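You operate a simulated robot arm through the tools that you are given. There is no shell and no other tool. Be economical: measure what you need, move in short steps, check, and stop when the job is done.

The job below is to be done with a simulated robot arm. You get a single attempt, and the scene is never put back.

## Task
Clamp block B 25 in the vice, wire-brush the rust off its top and put it in the green tray.
Fine: put the brush back; leave the vice open.

It is judged by the outcome, as a careful person would: the job done as asked, and still so three seconds after it is handed in. It fails if anything else is knocked over, pushed out of place, dropped, spilled or broken.

## Robot
A 6-joint arm with a two-finger parallel gripper, fixed in place. Base frame: the origin is at the foot of the arm, x ahead of it, y to its left, z up; the work surface is at about z = 850. Units: mm, rad, N and s.
With the tool pointing down near the work surface it reaches from about 260 to 680 mm from the base axis. Its first joint turns from -1.152 to 1.152 rad. Payload 2.9 kg.
The TCP is the grasp point between the finger pads, 30 mm short of the fingertips. In the tool frame z runs along the fingers and y along their closing line. Largest opening 110 mm; finger width 20, thickness 10; the body of the gripper, 48 by 112 mm, starts 55 mm behind the TCP.
Orientation is that of the tool frame in the base frame, as a unit quaternion [w, x, y, z]. With the fingers straight down and closing along the base's y, the tool's x points along the base's -x, its y along +y and its z along -z.

## Interface
- The arm moves only by the tool jog_arm. Its argument "commands" is a list of rows, each a list of 2 entries, a list of its own where there are three numbers: the shift along the tool's x, y, z in mm, then the turn, a rotation vector about the tool's x, y, z in rad. In form: [[[tx, ty, tz], [ax, ay, az]], ...]. A call has 1 to 10 rows; each row shifts and turns the commanded pose from where the row before left it, along the tool's axes as they then stand. "gripper" is the gripper command, from -1 (shut) to 1 (fully open), values between in proportion, set as the call begins (left out, the last holds). Rows are played at 5 a second. More than 50 mm and 0.15 rad between two rows, or a gripper value outside its range, and nothing of the call is played. A pose out of reach is approached as far as the arm can. The call stops where the force on the tool passes 40 N (or 10 N more than at its start, if that is more) or the arm is blocked; 0.2 s more then pass. The fingers move at their own pace (about 108 mm/s each) and stop on an object; they squeeze with about 26 N. The grip force told is the motor's: it shows also when the fingers shut on nothing. Time passes only in rows, and 0.2 s behind the last, so rows that do not move let the fingers close. It gives the time, the measured TCP pose, the force on the tool (base axes), the opening and the grip force at its end, in the units of the frame above (readings bear some noise), and new pictures: "pictures" is both (left out), scene, wrist or none.
- Cameras (640 x 400 px; columns grow to the right, rows downward): "scene" is fixed at [77.3, 430.8, 1390.8]; the picture's right is [-0.77, -0.64, 0.00], its down [-0.32, 0.38, -0.87] and it looks along [0.55, -0.67, -0.50] (base axes); focal length 316 px, centre (320, 200). "wrist" rides on the gripper at [72, 17, -103] in the tool frame; the picture's right is [-0.23, 0.97, 0.00], its down [-0.76, -0.18, -0.62] and it looks along [-0.61, -0.14, 0.78] (tool axes); focal length 222 px, centre (320, 200).
- measure_at(camera, pixels): for up to 12 pixels [column, row] of the newest picture of that camera ("zoom" is the newest enlarged one), the place [x, y, z] in the base frame of the surface seen there, good to about 2 mm. The clock stands still meanwhile.
- enlarge(camera, box): a new picture of the part [left, top, right, bottom] of that camera's present view, enlarged. The clock stands still meanwhile.
- job_done(): hands the job in; it is judged then, once.

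Go step by step. Measure first, check grasps and placings, and put right what went wrong. The budget is 80 turns and 170 pictures, counting those below and the enlarged ones. Unless the task says otherwise, let go and move clear before handing in, and close with one line.

The tools are called as a command line: name --argument value ..., lists and objects as JSON in quotes. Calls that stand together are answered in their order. jog_arm: Moves the arm, as the interface text tells. Its arguments: {"type":"object","properties":{"commands":{"type":"array","items":{"type":"array"}},"gripper":{"type":"number"},"pictures":{"type":"string","enum":["both","scene","wrist","none"]}},"required":["commands"]} The other tools are called the same way: measure_at (camera, pixels) gives the place of the surface under pixels of a picture; enlarge (camera, box) takes an enlarged picture of a part of a camera's view; job_done () hands the job in.

At the start:

```text
t: 0.0
tcp_pos: [310.8, -167.7, 1258.5]
tool_rot: [-0.001, 0.0, 1.0, 0.0]
force: [-0.4, -0.4, 0.2]
gripper_width: 109.9
gripper_force: 0.1
```

scene: 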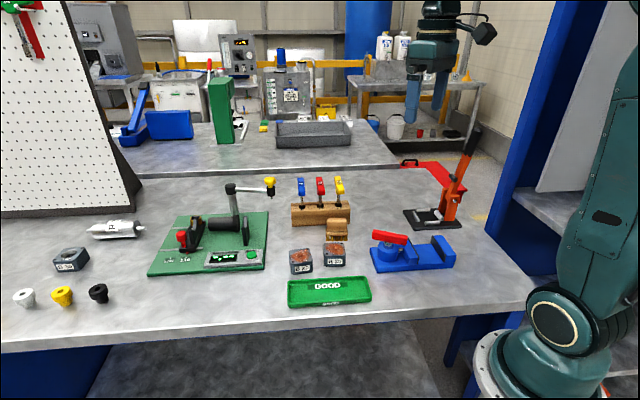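
wrist: 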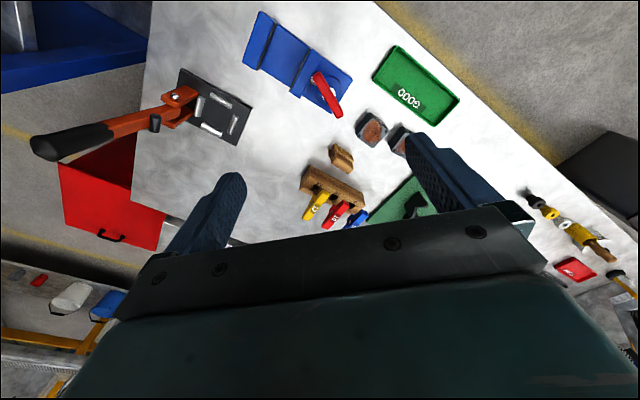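

The scene shows two rusty blocks near (300,262) and (334,255), a blue vice at (410,253), a brush at (337,229) and a green tray at (328,290). I'll enlarge to read the labels and the vice.

enlarge --camera "scene" --box '[270, 200, 380, 310]'

enlarge --camera "scene" --box '[350, 210, 470, 285]'

enlarge --camera "scene" --box '[40, 235, 110, 280]'

```text
3.64 times, centred on (325, 255) of scene
```

zoom: 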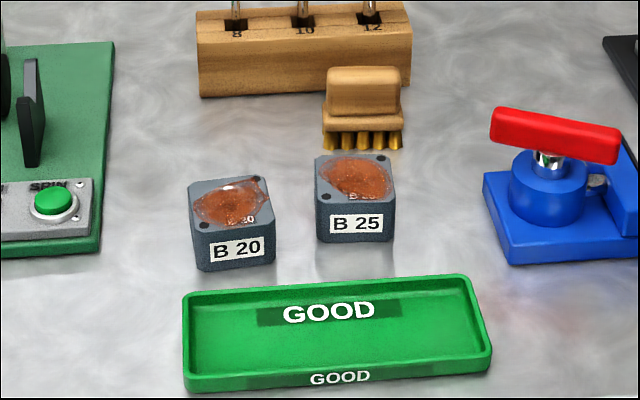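

```text
5.33 times, centred on (410, 248) of scene
```

zoom: 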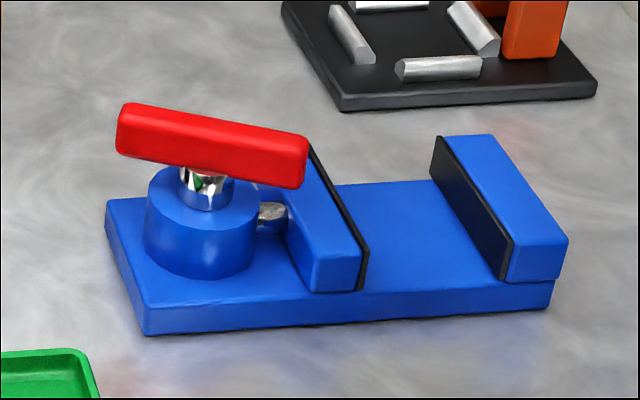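

```text
8.89 times, centred on (75, 258) of scene
```

zoom: 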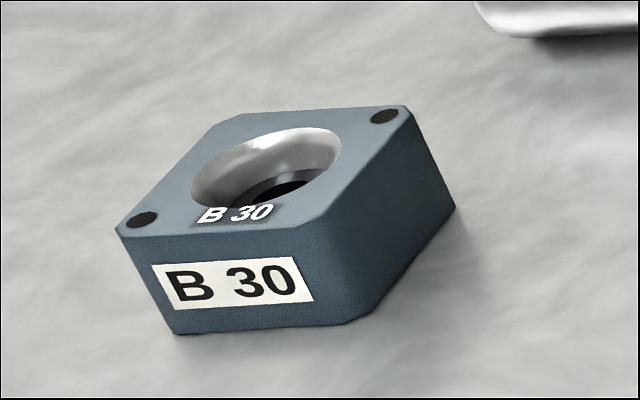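

The labels read clearly: B 25 is the right-hand block, at (334,255). Next I'll zoom in on it with the brush and measure.

enlarge --camera "scene" --box '[290, 215, 370, 275]'

```text
6.67 times, centred on (330, 245) of scene
```

zoom: 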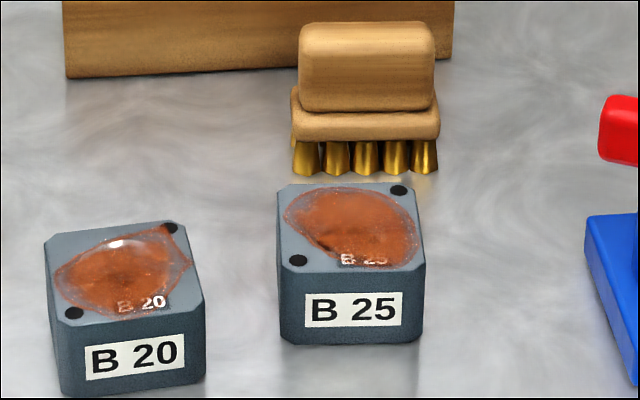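

measure_at --camera "zoom" --pixels '[[281, 190], [405, 188], [420, 262], [285, 270], [288, 335], [415, 335], [350, 230], [310, 65], [425, 65], [365, 30], [365, 125], [365, 170]]'

enlarge --camera "scene" --box '[360, 215, 464, 280]'

```text
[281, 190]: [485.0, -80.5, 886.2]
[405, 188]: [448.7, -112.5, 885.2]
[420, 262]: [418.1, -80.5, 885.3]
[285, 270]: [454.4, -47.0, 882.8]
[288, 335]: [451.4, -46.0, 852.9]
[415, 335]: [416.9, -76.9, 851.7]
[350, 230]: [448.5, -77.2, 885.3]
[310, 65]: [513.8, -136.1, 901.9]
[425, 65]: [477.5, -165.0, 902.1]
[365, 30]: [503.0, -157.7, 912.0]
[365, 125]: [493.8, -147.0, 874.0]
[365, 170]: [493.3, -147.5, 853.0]
```

```text
6.15 times, centred on (412, 248) of scene
```

zoom: 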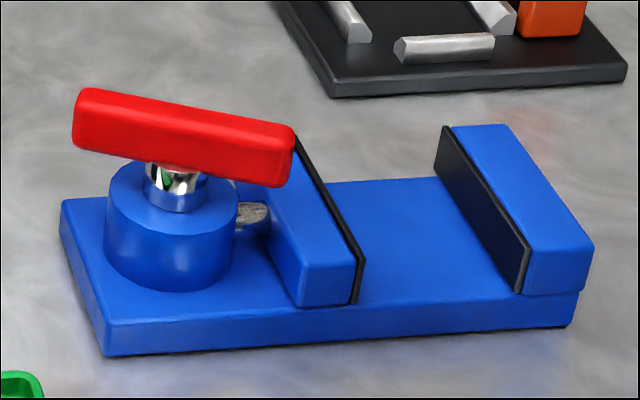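

measure_at --camera "zoom" --pixels '[[80, 95], [290, 140], [76, 140], [278, 180], [180, 115], [352, 262], [310, 160], [435, 180], [515, 260], [400, 240], [525, 245], [590, 245]]'

measure_at --camera "scene" --pixels '[[290, 282], [368, 276], [371, 300], [289, 306], [330, 288], [330, 298]]'

enlarge --camera "wrist" --box '[230, 0, 390, 130]'

```text
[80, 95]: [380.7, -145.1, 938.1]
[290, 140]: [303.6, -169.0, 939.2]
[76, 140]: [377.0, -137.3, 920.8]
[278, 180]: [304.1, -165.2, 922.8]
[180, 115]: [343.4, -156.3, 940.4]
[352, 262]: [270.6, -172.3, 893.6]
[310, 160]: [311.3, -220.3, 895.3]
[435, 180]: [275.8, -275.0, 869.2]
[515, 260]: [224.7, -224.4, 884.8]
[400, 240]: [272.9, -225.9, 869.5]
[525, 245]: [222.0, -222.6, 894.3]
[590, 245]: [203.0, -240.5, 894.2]
```

```text
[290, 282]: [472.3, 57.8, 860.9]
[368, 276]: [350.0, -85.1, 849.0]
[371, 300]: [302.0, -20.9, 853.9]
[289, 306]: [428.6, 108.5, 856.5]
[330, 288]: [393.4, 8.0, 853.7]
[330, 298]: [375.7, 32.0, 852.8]
```

```text
3.08 times, centred on (310, 65) of wrist
```

zoom: 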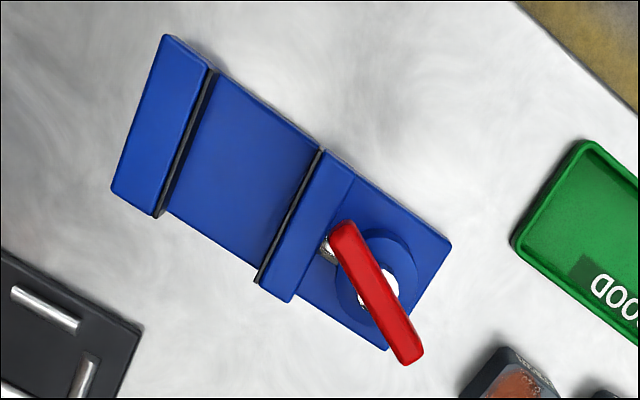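

Block B 25 is centred near (451,-80) with its top at z 885. The vice bed is at 869, the jaw tops at 895, and the gap is about 60–70 mm. I'll turn the tool to line up with the block and move above it for a closer look.

jog_arm --commands '[[[0, 0, 48], [0, 0, -0.1414]], [[0, 0, 48], [0, 0, -0.1414]], [[0, 0, 48], [0, 0, -0.1414]], [[0, 0, 48], [0, 0, -0.1414]], [[0, 0, 48], [0, 0, -0.1414]], [[-41, -6.2, 0], [0, 0, 0]], [[-41, -6.2, 0], [0, 0, 0]], [[-41, -6.2, 0], [0, 0, 0]], [[-41, -6.2, 0], [0, 0, 0]], [[0, 0, 0], [0, 0, 0]]]' --gripper 1

```text
t: 2.2
tcp_pos: [452.8, -80.1, 1016.7]
tool_rot: [0.0, -0.347, 0.938, 0.001]
force: [0.5, 0.2, 0.3]
gripper_width: 109.9
gripper_force: 0.0
```

scene: 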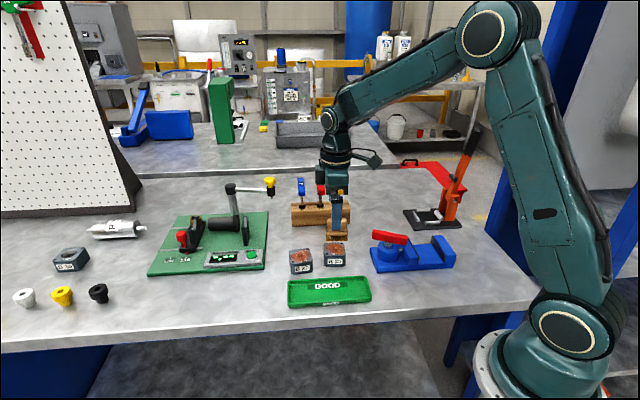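
wrist: 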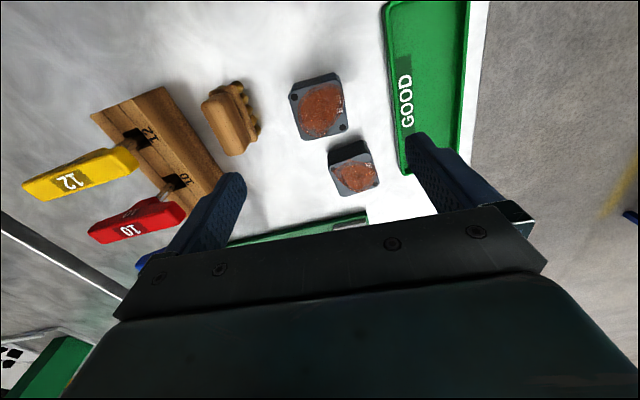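

I'm above the block, and it shows at wrist (318,107). I'll zoom in to get its edges accurately.

enlarge --camera "wrist" --box '[190, 60, 390, 200]'

```text
2.86 times, centred on (290, 130) of wrist
```

zoom: 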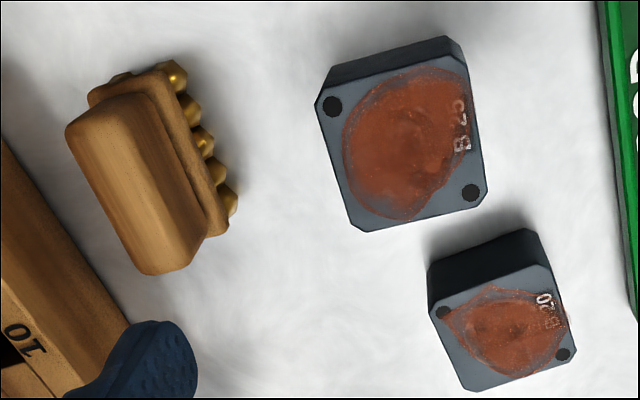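

measure_at --camera "zoom" --pixels '[[322, 125], [344, 205], [467, 85], [483, 180], [345, 82], [440, 58], [380, 228], [465, 207], [85, 160], [135, 250], [185, 150], [205, 220]]'

measure_at --camera "scene" --pixels '[[340, 225], [345, 238]]'

```text
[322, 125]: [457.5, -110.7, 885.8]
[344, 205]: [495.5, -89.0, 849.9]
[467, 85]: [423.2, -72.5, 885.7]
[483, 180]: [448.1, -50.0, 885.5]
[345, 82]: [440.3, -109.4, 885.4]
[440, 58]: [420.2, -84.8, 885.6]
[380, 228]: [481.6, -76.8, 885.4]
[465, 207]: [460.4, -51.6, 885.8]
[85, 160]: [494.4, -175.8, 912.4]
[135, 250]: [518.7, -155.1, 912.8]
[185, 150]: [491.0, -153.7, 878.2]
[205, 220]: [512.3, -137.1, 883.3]
```

```text
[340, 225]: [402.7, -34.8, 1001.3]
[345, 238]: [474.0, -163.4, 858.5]
```

B 25 measures about 52 mm square, centred at (451.6,-81.7) and turned 40.5°, which matches the tool. I'll centre on it and descend with the fingers part open.

jog_arm --commands '[[[1.9, -0.4, 0], [0, 0, 0]], [[0, 0, 40], [0, 0, 0]], [[0, 0, 40], [0, 0, 0]], [[0, 0, 30], [0, 0, 0]], [[0, 0, 20.5], [0, 0, 0]], [[0, 0, 0], [0, 0, 0]]]' --gripper 0.5

```text
t: 3.6
tcp_pos: [450.9, -79.9, 888.3]
tool_rot: [-0.001, -0.346, 0.938, 0.001]
force: [0.0, 0.8, -0.5]
gripper_width: 82.5
gripper_force: 0.0
```

scene: 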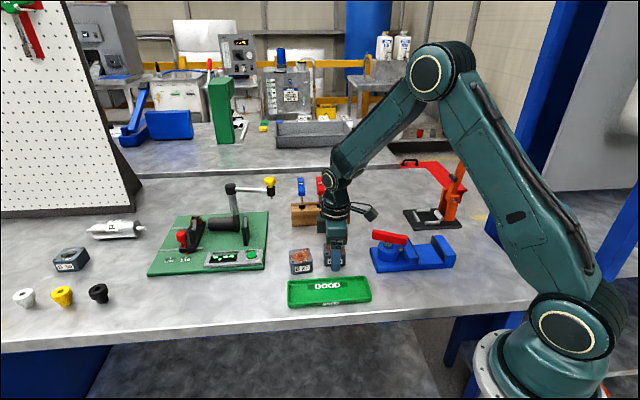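
wrist: 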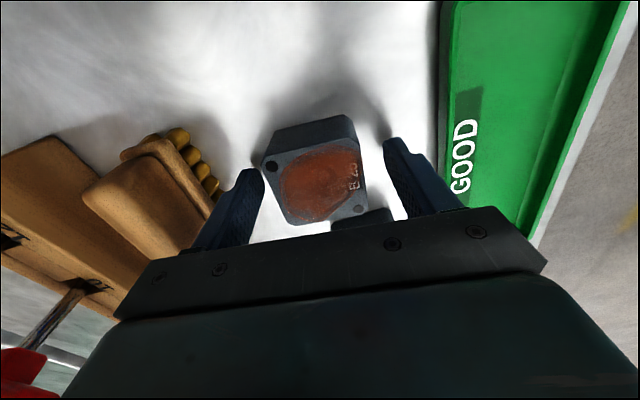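

The fingers straddle the block, so I'll close on it.

jog_arm --commands '[[[0, -1.5, 0], [0, 0, 0]], [[0, 0, 0], [0, 0, 0]], [[0, 0, 0], [0, 0, 0]], [[0, 0, 0], [0, 0, 0]]]' --gripper -1

```text
t: 4.6
tcp_pos: [451.0, -80.8, 887.0]
tool_rot: [0.0, -0.346, 0.938, 0.0]
force: [-0.4, 2.8, 3.9]
gripper_width: 53.6
gripper_force: 25.8
```

scene: 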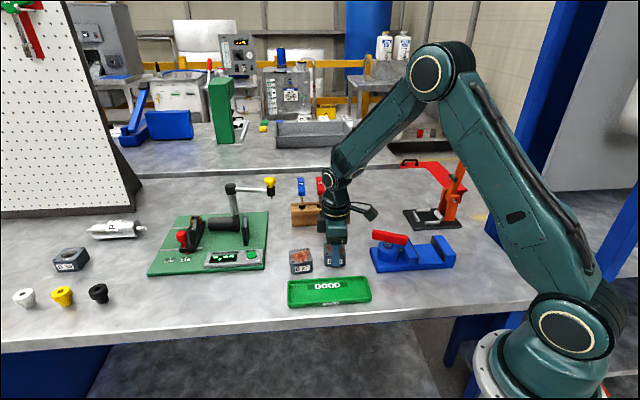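
wrist: 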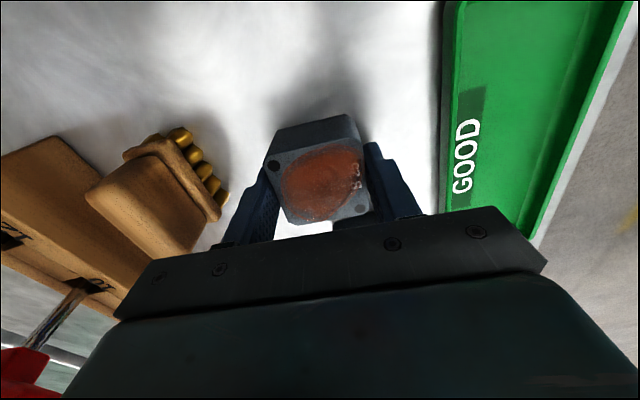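

The block is gripped at a width of 53.6 mm. I'll lift it and carry it over the vice at a safe height, then measure the jaws from there.

jog_arm --commands '[[[0, 0, -40], [0, 0, 0]], [[0, 0, -45], [0, 0, 0]], [[0, 0, -45], [0, 0, 0]], [[46, 2.7, 0], [0, 0, 0]], [[46, 2.7, 0], [0, 0, 0]], [[46, 2.7, 0], [0, 0, 0]], [[46, 2.7, 0], [0, 0, 0]], [[46, 2.7, 0], [0, 0, 0]], [[0, 0, 0], [0, 0, 0]]]'

enlarge --camera "scene" --box '[360, 195, 464, 280]'

```text
t: 6.6
tcp_pos: [267.5, -221.5, 1016.2]
tool_rot: [0.0, -0.346, 0.938, 0.0]
force: [0.1, 0.8, -4.9]
gripper_width: 53.7
gripper_force: 26.1
```

scene: 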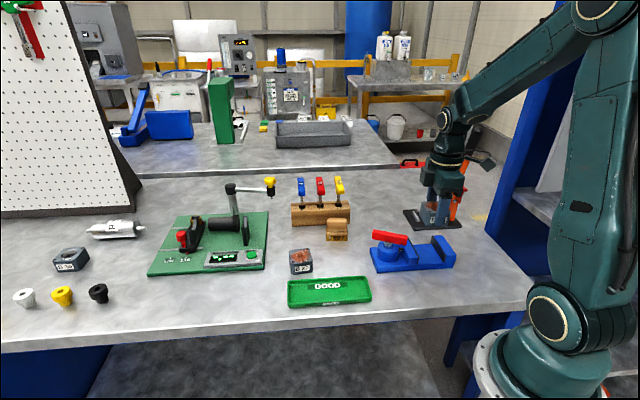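
wrist: 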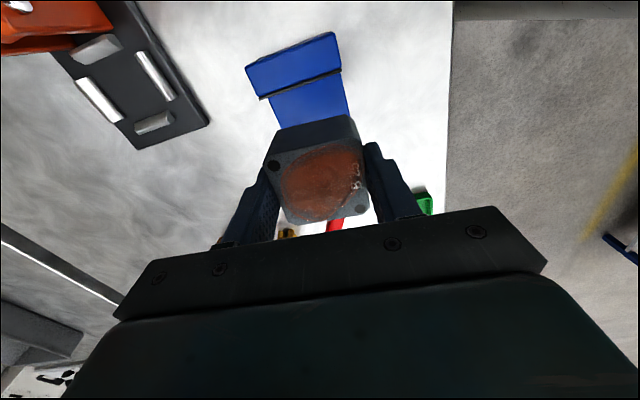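

```text
4.71 times, centred on (412, 238) of scene
```

zoom: 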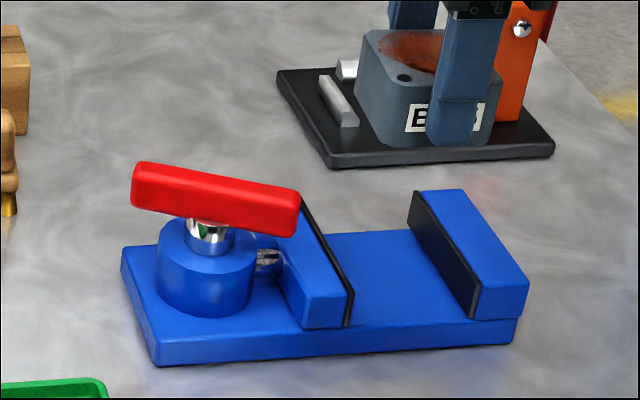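

The block is over the vice. I'll measure the jaw faces, the bed ends and the clearance to the toggle clamp.

measure_at --camera "zoom" --pixels '[[344, 290], [325, 240], [416, 200], [460, 278], [470, 300], [467, 195], [522, 285], [305, 300], [349, 318], [420, 215], [355, 258], [520, 30]]'

measure_at --camera "wrist" --pixels '[[262, 96], [340, 69], [337, 35], [247, 67], [205, 120], [130, 147], [60, 45]]'

measure_at --camera "scene" --pixels '[[470, 140], [450, 210], [453, 190]]'

```text
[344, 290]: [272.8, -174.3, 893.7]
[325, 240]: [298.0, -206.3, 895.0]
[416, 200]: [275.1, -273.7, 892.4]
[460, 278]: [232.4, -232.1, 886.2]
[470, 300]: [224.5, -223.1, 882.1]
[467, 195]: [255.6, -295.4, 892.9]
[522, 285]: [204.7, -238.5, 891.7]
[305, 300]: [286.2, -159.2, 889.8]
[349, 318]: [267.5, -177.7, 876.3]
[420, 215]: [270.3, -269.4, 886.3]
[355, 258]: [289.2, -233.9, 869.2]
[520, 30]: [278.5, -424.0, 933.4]
```

```text
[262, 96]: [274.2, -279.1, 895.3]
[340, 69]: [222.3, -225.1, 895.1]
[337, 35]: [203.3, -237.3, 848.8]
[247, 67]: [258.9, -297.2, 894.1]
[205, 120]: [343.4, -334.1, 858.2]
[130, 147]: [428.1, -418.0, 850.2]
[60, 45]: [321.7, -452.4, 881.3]
```

```text
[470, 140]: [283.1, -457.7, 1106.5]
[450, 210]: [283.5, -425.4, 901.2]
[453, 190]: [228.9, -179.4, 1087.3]
```

The gap runs from about u = 28 to 92 mm along the jaw axis, and its centre is about 8 mm along tool −y from where I am. I'll shift and lower most of the way.

jog_arm --commands '[[[-0.7, -8, 0], [0, 0, 0]], [[0, 0, 40], [0, 0, 0]], [[0, 0, 35], [0, 0, 0]], [[0, 0, 18], [0, 0, 0]], [[0, 0, 0], [0, 0, 0]]]'

enlarge --camera "scene" --box '[360, 200, 464, 280]'

```text
t: 7.8
tcp_pos: [273.2, -229.0, 922.7]
tool_rot: [0.0, -0.347, 0.938, 0.0]
force: [0.0, 0.8, -5.2]
gripper_width: 53.9
gripper_force: 26.4
```

scene: 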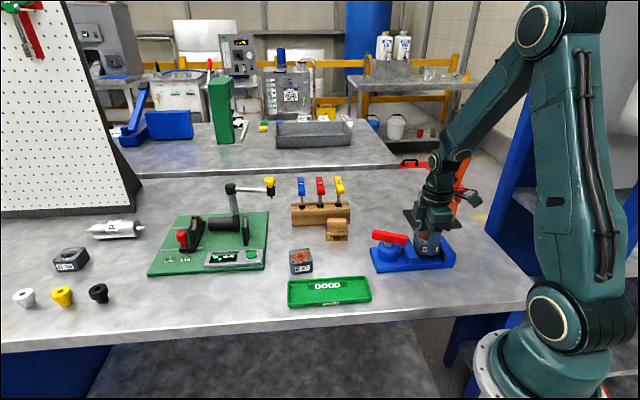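
wrist: 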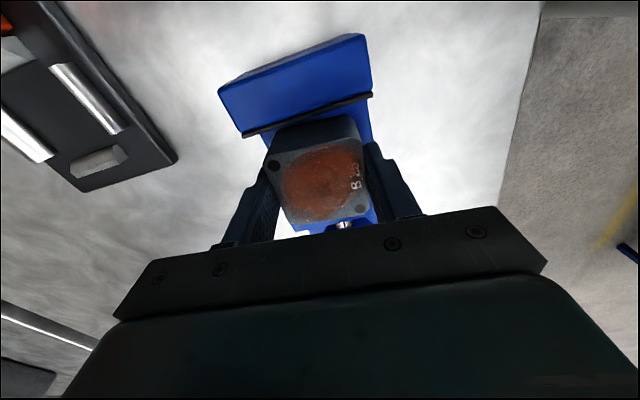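

```text
5.00 times, centred on (412, 240) of scene
```

zoom: 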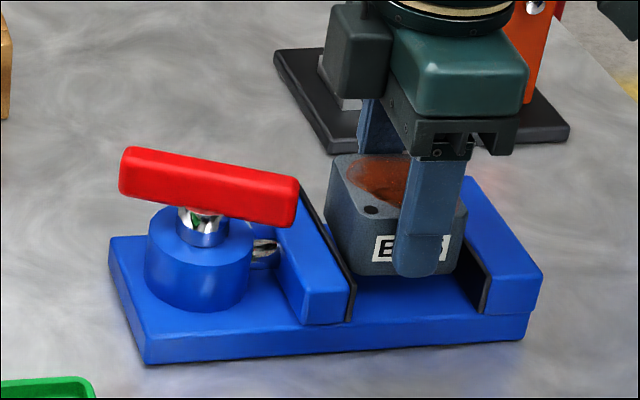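

The block hangs in the gap with clearance on both sides. The fixed pad looks 2–3° off, so I'll trim the angle and lower onto the bed.

jog_arm --commands '[[[0, 0, 8], [0, 0, -0.04]], [[0, 0, 6], [0, 0, 0]], [[0, 0, 2], [0, 0, 0]], [[0, 0, 1], [0, 0, 0]], [[0, 0, 0], [0, 0, 0]]]'

enlarge --camera "scene" --box '[360, 200, 464, 280]'

```text
t: 9.0
tcp_pos: [273.3, -228.0, 908.0]
tool_rot: [0.001, -0.365, 0.931, 0.0]
force: [-1.1, 0.3, -2.8]
gripper_width: 54.1
gripper_force: 26.3
```

scene: 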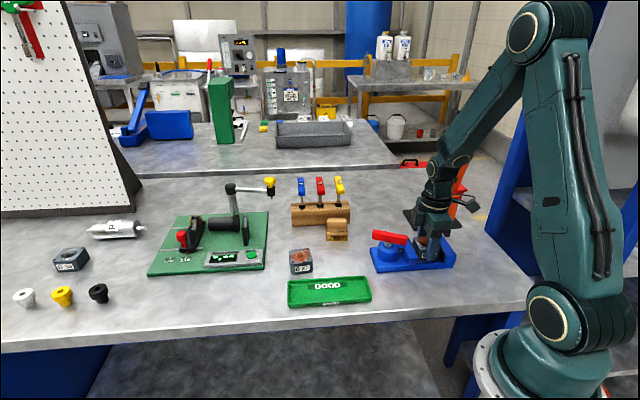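
wrist: 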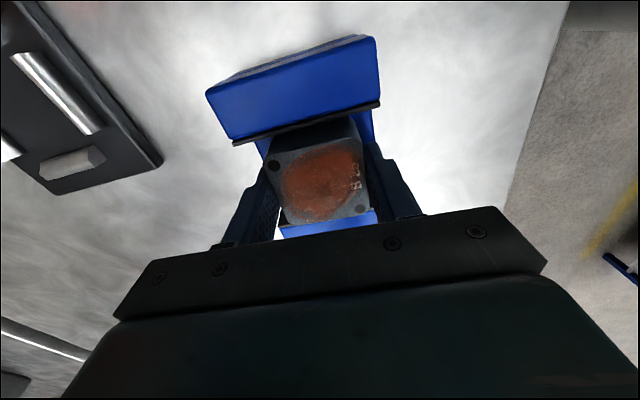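

```text
5.00 times, centred on (412, 240) of scene
```

zoom: 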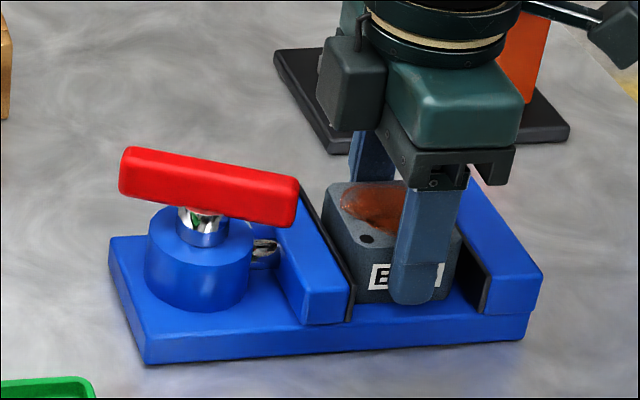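

Contact with the bed is starting (force up from −5 to −2.8 N). I'll nudge the block slightly toward the fixed jaw, settle it and release.

jog_arm --commands '[[[2, 0, 0], [0, 0, 0]], [[0, 0, 1.2], [0, 0, 0]], [[0, 0, 0], [0, 0, 0]]]' --pictures "none"

jog_arm --commands '[[[0, 0, 0], [0, 0, 0]], [[0, 0, 0], [0, 0, 0]]]' --gripper 0.3 --pictures "none"

jog_arm --commands '[[[0, 0, -40], [0, 0, 0]], [[0, 0, -45], [0, 0, 0]], [[0, 0, -45], [0, 0, 0]], [[0, 0, -20], [0, 0, 0]]]'

enlarge --camera "scene" --box '[360, 200, 464, 280]'

enlarge --camera "wrist" --box '[220, 40, 460, 220]'

```text
t: 9.8
tcp_pos: [272.6, -230.6, 905.7]
tool_rot: [0.0, -0.365, 0.931, -0.001]
force: [-2.5, 3.5, 19.9]
gripper_width: 54.0
gripper_force: 25.5
```

```text
t: 10.4
tcp_pos: [271.3, -229.8, 905.4]
tool_rot: [0.0, -0.365, 0.931, 0.0]
force: [0.4, -0.6, -0.6]
gripper_width: 71.7
gripper_force: 0.0
```

```text
t: 11.4
tcp_pos: [272.1, -228.9, 1056.8]
tool_rot: [0.0, -0.365, 0.931, 0.0]
force: [-0.3, 0.2, 0.0]
gripper_width: 71.6
gripper_force: 0.1
```

scene: 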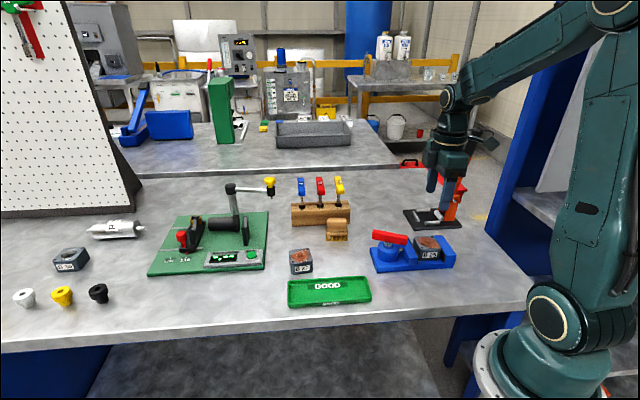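
wrist: 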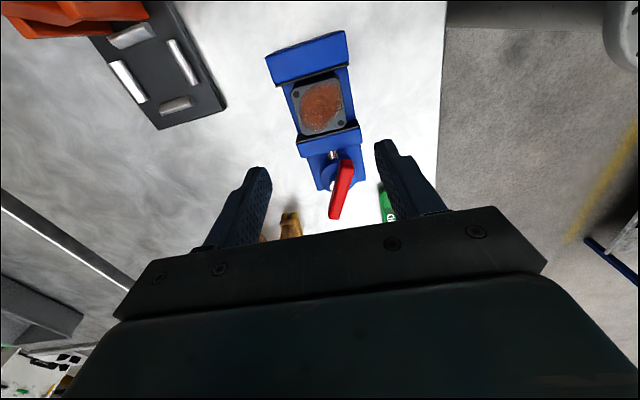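

```text
5.00 times, centred on (412, 240) of scene
```

zoom: 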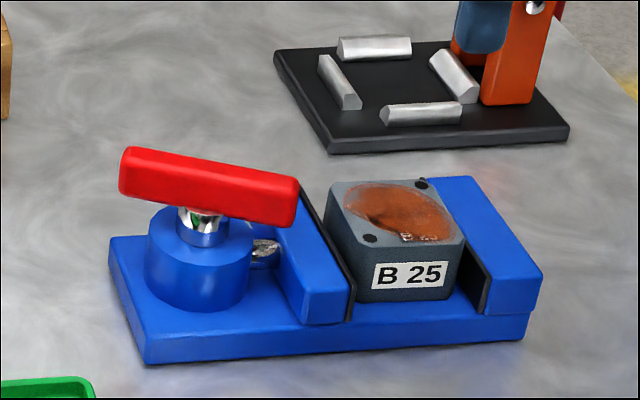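

```text
2.22 times, centred on (340, 130) of wrist
```

zoom: 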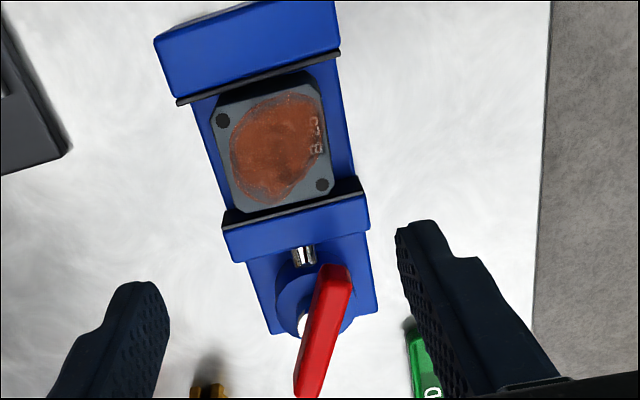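

The block sits between the jaws. Next is the lever: I'll measure the red bar and its post.

measure_at --camera "zoom" --pixels '[[325, 270], [345, 285], [320, 345], [338, 330], [297, 385], [315, 385], [303, 320], [290, 310]]'

measure_at --camera "scene" --pixels '[[375, 234], [405, 239], [390, 234], [388, 248], [380, 252], [390, 252], [398, 252]]'

```text
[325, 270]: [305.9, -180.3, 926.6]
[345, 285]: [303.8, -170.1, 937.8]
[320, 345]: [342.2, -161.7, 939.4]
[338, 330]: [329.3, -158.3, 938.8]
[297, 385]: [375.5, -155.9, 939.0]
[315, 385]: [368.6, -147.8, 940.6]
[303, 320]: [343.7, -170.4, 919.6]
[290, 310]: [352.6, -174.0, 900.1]
```

```text
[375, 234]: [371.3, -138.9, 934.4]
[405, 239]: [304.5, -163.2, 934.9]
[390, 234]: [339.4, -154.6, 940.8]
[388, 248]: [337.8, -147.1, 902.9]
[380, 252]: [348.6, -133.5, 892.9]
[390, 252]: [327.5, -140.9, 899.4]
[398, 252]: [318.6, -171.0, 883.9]
```

The bar is centred at about (341,-159), lies at 19.7° and is 17 mm wide, with its top at z 940. The post is under its middle. I'll align over it and come down so the fingers straddle it.

jog_arm --commands '[[[-49, 2.2, 0], [0, 0, 0]], [[-49, 2.3, 0], [0, 0, 0]], [[0, 0, 20], [0, 0, 0.135]], [[0, 0, 20], [0, 0, 0.134]], [[0, 0, 20], [0, 0, 0.134]], [[0, 0, 15], [0, 0, 0]], [[0, 0, 0], [0, 0, 0]]]'

enlarge --camera "scene" --box '[360, 190, 464, 280]'

```text
t: 13.0
tcp_pos: [341.0, -157.8, 980.0]
tool_rot: [0.0, -0.171, 0.985, -0.001]
force: [0.9, 0.1, -0.2]
gripper_width: 71.6
gripper_force: 0.0
```

scene: 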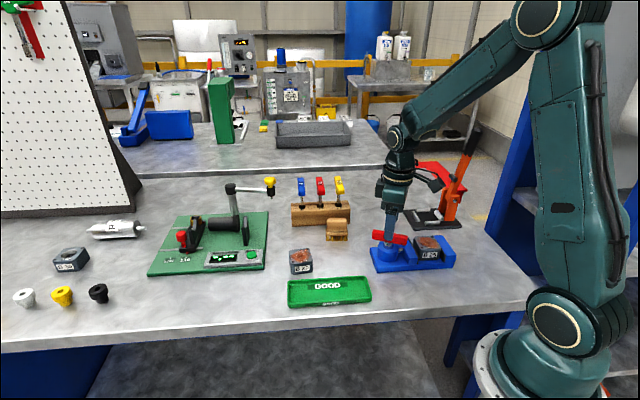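
wrist: 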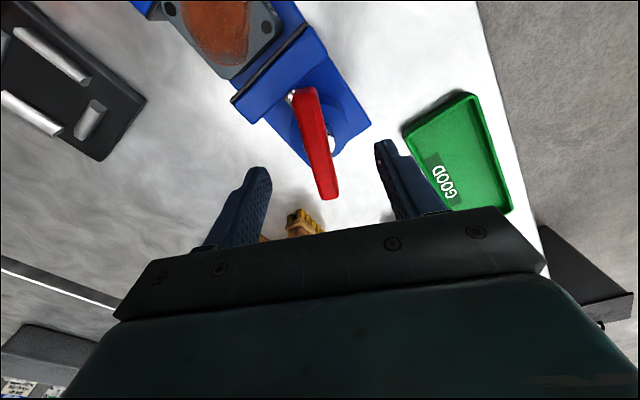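

```text
4.44 times, centred on (412, 235) of scene
```

zoom: 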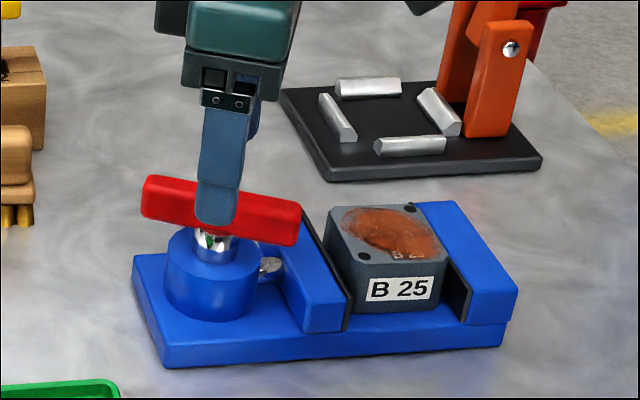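

The tool is aligned over the bar. I'll descend 38 mm and close.

jog_arm --commands '[[[0, 0, 20], [0, 0, 0]], [[0, 0, 18], [0, 0, 0]], [[0, 0, 0], [0, 0, 0]]]' --pictures "none"

jog_arm --commands '[[[0, 0, 0], [0, 0, 0]], [[0, 0, 0], [0, 0, 0]], [[0, 0, 0], [0, 0, 0]]]' --gripper -1

enlarge --camera "scene" --box '[360, 190, 464, 280]'

```text
t: 13.8
tcp_pos: [340.4, -158.4, 942.2]
tool_rot: [0.0, -0.171, 0.985, 0.0]
force: [0.5, 1.1, -0.1]
gripper_width: 71.7
gripper_force: 0.1
```

```text
t: 14.6
tcp_pos: [339.3, -160.3, 941.0]
tool_rot: [0.0, -0.17, 0.985, -0.001]
force: [2.5, -6.7, -6.9]
gripper_width: 25.5
gripper_force: 45.1
```

scene: 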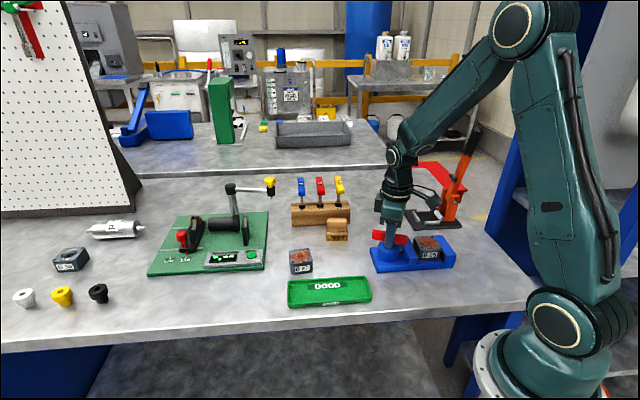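
wrist: 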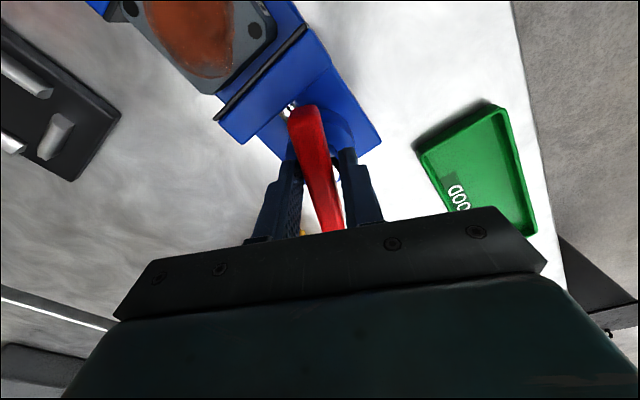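

```text
4.44 times, centred on (412, 235) of scene
```

zoom: 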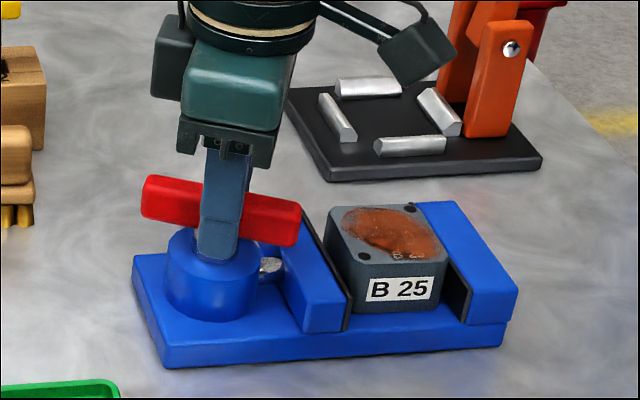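

The width of 25.5 mm is more than the bar, so the fingertips may be pinching the post. I'll open, rise 8 mm and grip again.

jog_arm --commands '[[[0, 0, 0], [0, 0, 0]], [[0, 0, -8], [0, 0, 0]], [[0, 0, 0], [0, 0, 0]]]' --gripper -0.2 --pictures "none"

jog_arm --commands '[[[0, 0, 0], [0, 0, 0]], [[0, 0, 0], [0, 0, 0]], [[0, 0, 0], [0, 0, 0]]]' --gripper -1

```text
t: 15.4
tcp_pos: [340.6, -159.4, 950.4]
tool_rot: [0.0, -0.171, 0.985, 0.001]
force: [0.8, -0.3, 1.0]
gripper_width: 43.9
gripper_force: 0.0
```

```text
t: 16.2
tcp_pos: [342.0, -159.8, 949.8]
tool_rot: [0.0, -0.17, 0.985, -0.001]
force: [2.5, -9.5, 0.8]
gripper_width: 16.9
gripper_force: 45.5
```

scene: 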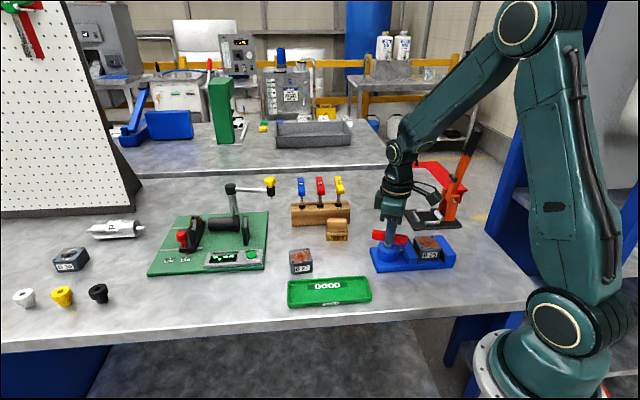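
wrist: 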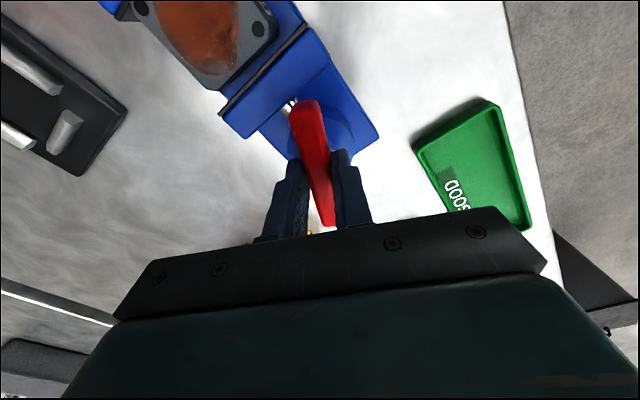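

Now it reads 16.9 mm, so I have the bar itself. I'll try a small clockwise turn (seen from above) and watch the jaw.

jog_arm --commands '[[[0, -1.2, 0], [0, 0, 0]], [[0, 0, 0], [0, 0, 0.08]], [[0, 0, 0], [0, 0, 0.08]], [[0, 0, 0], [0, 0, 0.08]], [[0, 0, 0], [0, 0, 0.08]], [[0, 0, 0], [0, 0, 0]]]'

enlarge --camera "scene" --box '[360, 190, 464, 280]'

```text
t: 17.6
tcp_pos: [341.0, -159.5, 951.6]
tool_rot: [0.001, -0.012, 1.0, 0.001]
force: [5.4, 10.8, -3.8]
gripper_width: 16.7
gripper_force: 45.2
```

scene: 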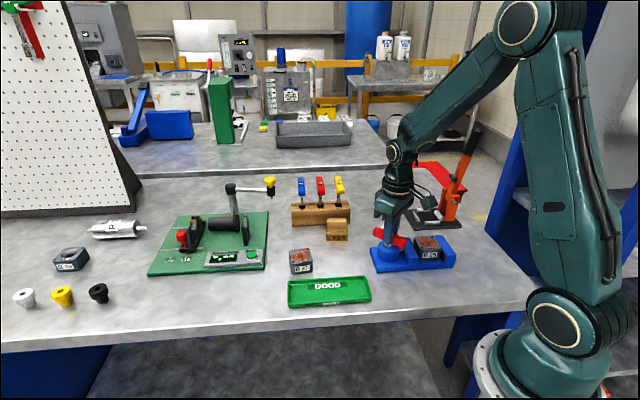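
wrist: 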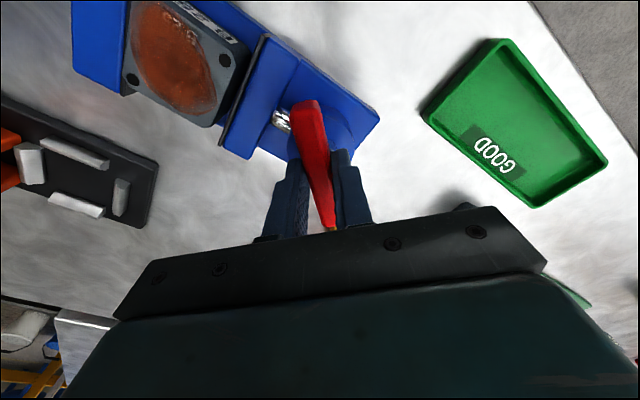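

```text
4.44 times, centred on (412, 235) of scene
```

zoom: 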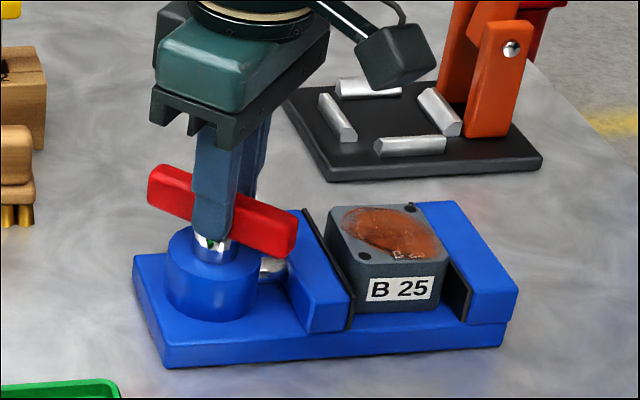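

The bar turned with the tool, and the movable jaw crept toward the block, so clockwise closes it. I'll continue.

jog_arm --commands '[[[0, 0.6, 0], [0, 0, 0]], [[0, 0, 0], [0, 0, 0.1]], [[0, 0, 0], [0, 0, 0.1]], [[0, 0, 0], [0, 0, 0.1]], [[0, 0, 0], [0, 0, 0.1]], [[0, 0, 0], [0, 0, 0]]]'

enlarge --camera "scene" --box '[360, 190, 464, 280]'

```text
t: 19.0
tcp_pos: [340.8, -157.1, 950.4]
tool_rot: [-0.001, 0.187, 0.982, 0.002]
force: [2.5, 18.3, -11.6]
gripper_width: 16.8
gripper_force: 44.9
```

scene: 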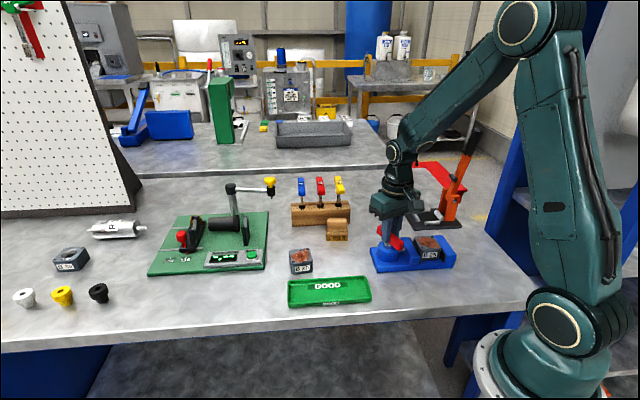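
wrist: 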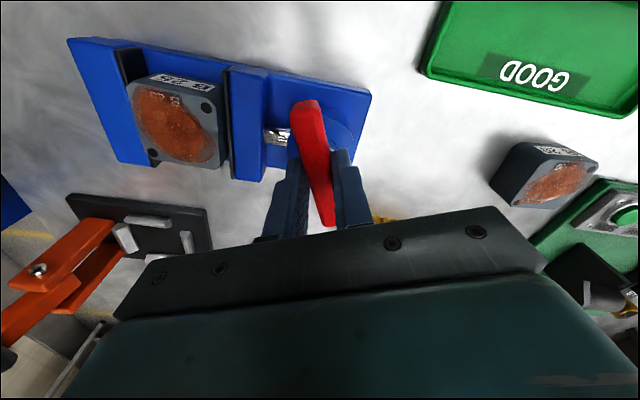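

```text
4.44 times, centred on (412, 235) of scene
```

zoom: 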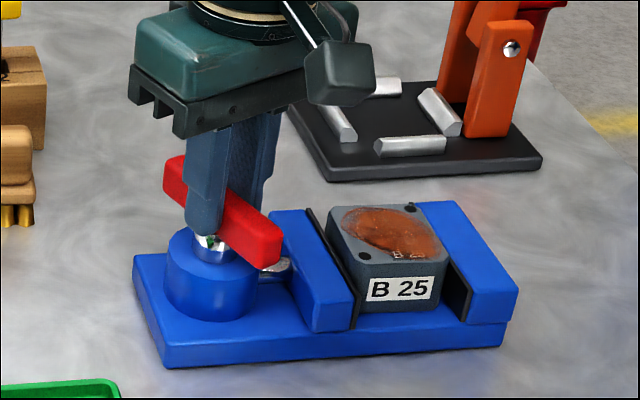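

The jaw keeps moving in, with some side load showing. I'll ease it by 1 mm and continue.

jog_arm --commands '[[[0, 1, -0.5], [0, 0, 0]], [[0, 0, 0], [0, 0, 0.1]], [[0, 0, 0], [0, 0, 0.1]], [[0, 0, 0], [0, 0, 0.1]], [[0, 0, 0], [0, 0, 0.1]], [[0, 0, 0], [0, 0, 0]]]'

enlarge --camera "scene" --box '[360, 190, 464, 280]'

```text
t: 20.4
tcp_pos: [340.7, -158.1, 950.1]
tool_rot: [-0.002, 0.378, 0.926, 0.001]
force: [4.1, -1.1, -5.0]
gripper_width: 16.9
gripper_force: 45.0
stopped in row 6: the force on the tool passed its limit (the readings are from after the stop); the commanded pose is now the measured one
```

scene: 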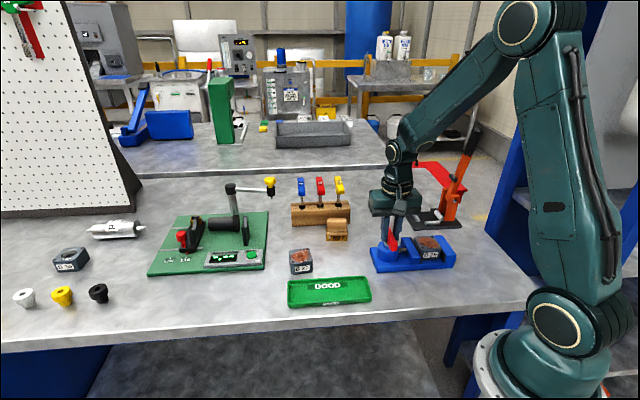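
wrist: 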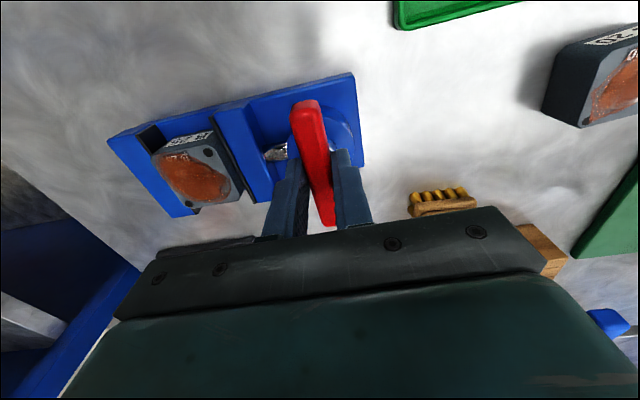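

```text
4.44 times, centred on (412, 235) of scene
```

zoom: 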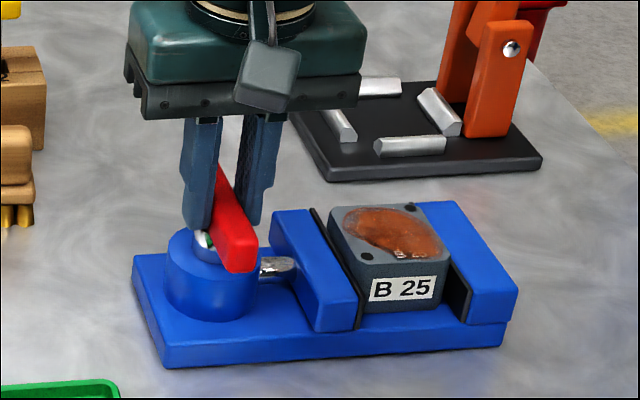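

The side load is released and the jaw is now pushing the block toward the fixed jaw. I'll continue in 0.08 rad steps.

jog_arm --commands '[[[0, 0, 0], [0, 0, 0.08]], [[0, 0, 0], [0, 0, 0.08]], [[0, 0, 0], [0, 0, 0.08]], [[0, 0, 0], [0, 0, 0.08]], [[0, 0, 0], [0, 0, 0]]]'

enlarge --camera "scene" --box '[360, 190, 464, 280]'

```text
t: 21.6
tcp_pos: [341.5, -156.3, 950.3]
tool_rot: [0.0, 0.521, 0.854, 0.001]
force: [17.7, 9.1, -9.8]
gripper_width: 16.6
gripper_force: 44.9
```

scene: 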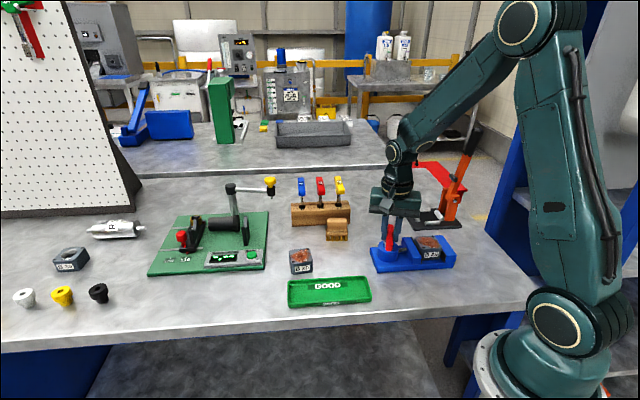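
wrist: 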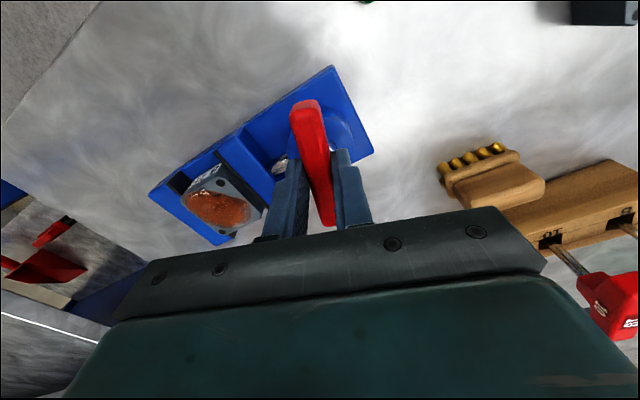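

```text
4.44 times, centred on (412, 235) of scene
```

zoom: 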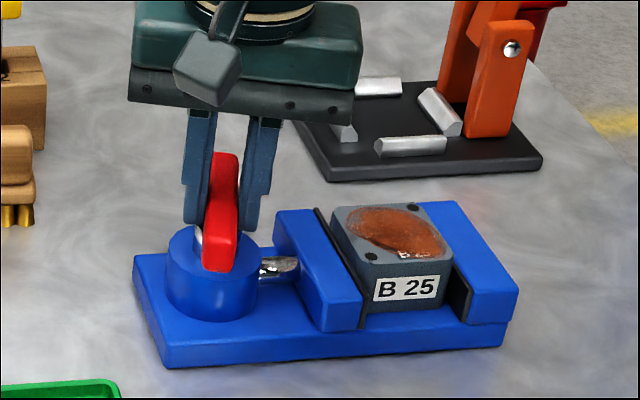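

The block is close to the fixed pad. I'll ease the side load by 1 mm and keep turning.

jog_arm --commands '[[[0, 1.2, 0], [0, 0, 0]], [[0, 0, 0], [0, 0, 0.08]], [[0, 0, 0], [0, 0, 0.08]], [[0, 0, 0], [0, 0, 0.08]], [[0, 0, 0], [0, 0, 0.08]], [[0, 0, 0], [0, 0, 0]]]'

enlarge --camera "scene" --box '[360, 190, 464, 280]'

```text
t: 23.0
tcp_pos: [342.7, -157.5, 951.1]
tool_rot: [-0.001, 0.651, 0.759, 0.001]
force: [13.6, 4.0, -10.7]
gripper_width: 16.7
gripper_force: 45.2
```

scene: 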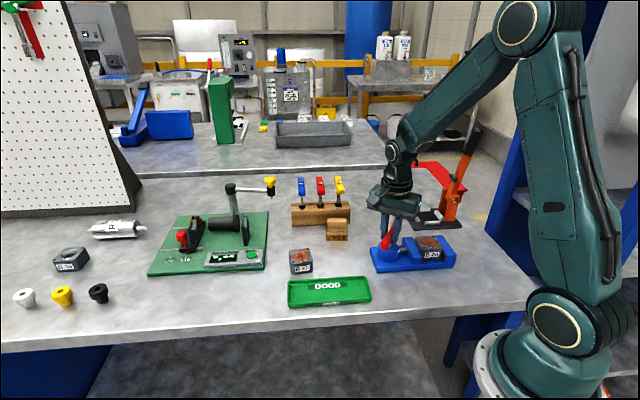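
wrist: 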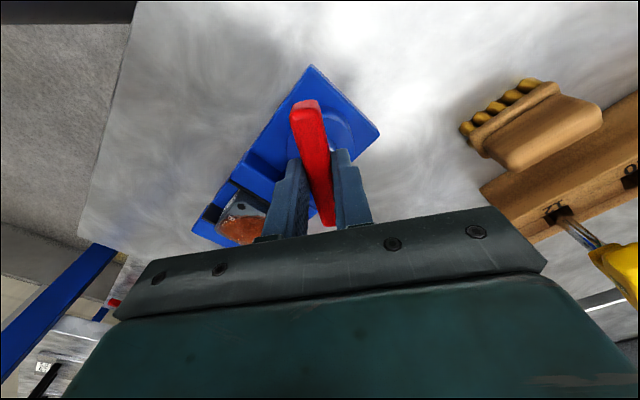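

```text
4.44 times, centred on (412, 235) of scene
```

zoom: 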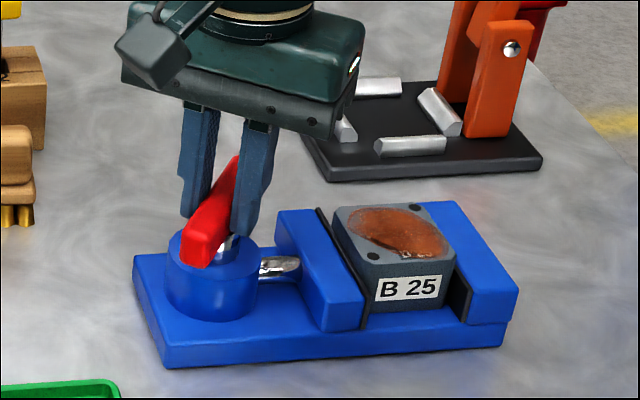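

Only a sliver of gap remains at the fixed pad, so I'll keep turning.

jog_arm --commands '[[[0, 0.8, 0], [0, 0, 0]], [[0, 0, 0], [0, 0, 0.08]], [[0, 0, 0], [0, 0, 0.08]], [[0, 0, 0], [0, 0, 0.08]], [[0, 0, 0], [0, 0, 0.08]], [[0, 0, 0], [0, 0, 0]]]'

enlarge --camera "scene" --box '[360, 190, 464, 280]'

```text
t: 24.4
tcp_pos: [343.3, -158.1, 951.1]
tool_rot: [0.0, 0.763, 0.646, 0.0]
force: [0.6, -2.1, 5.6]
gripper_width: 18.7
gripper_force: 44.9
```

scene: 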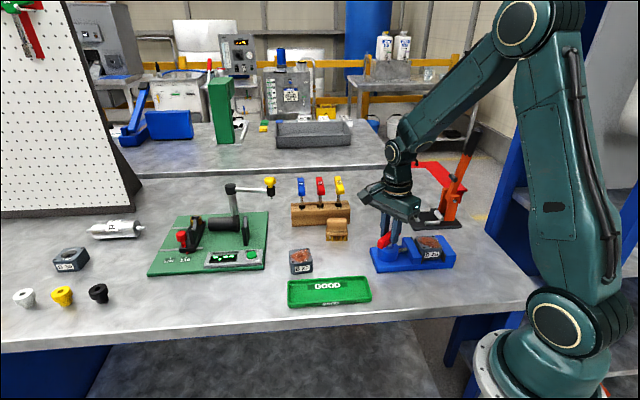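
wrist: 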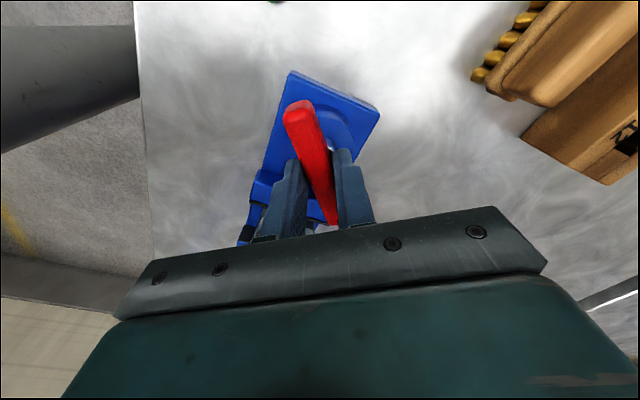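

```text
4.44 times, centred on (412, 235) of scene
```

zoom: 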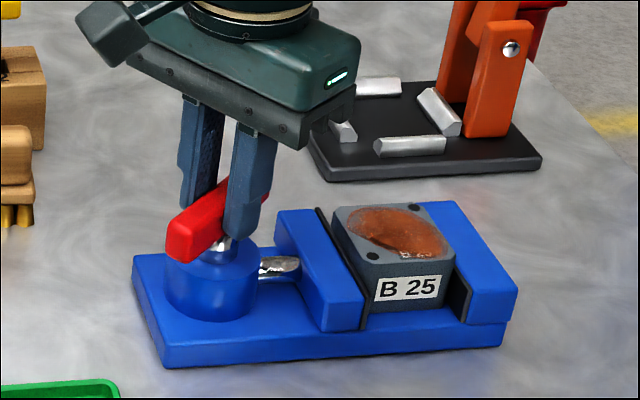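

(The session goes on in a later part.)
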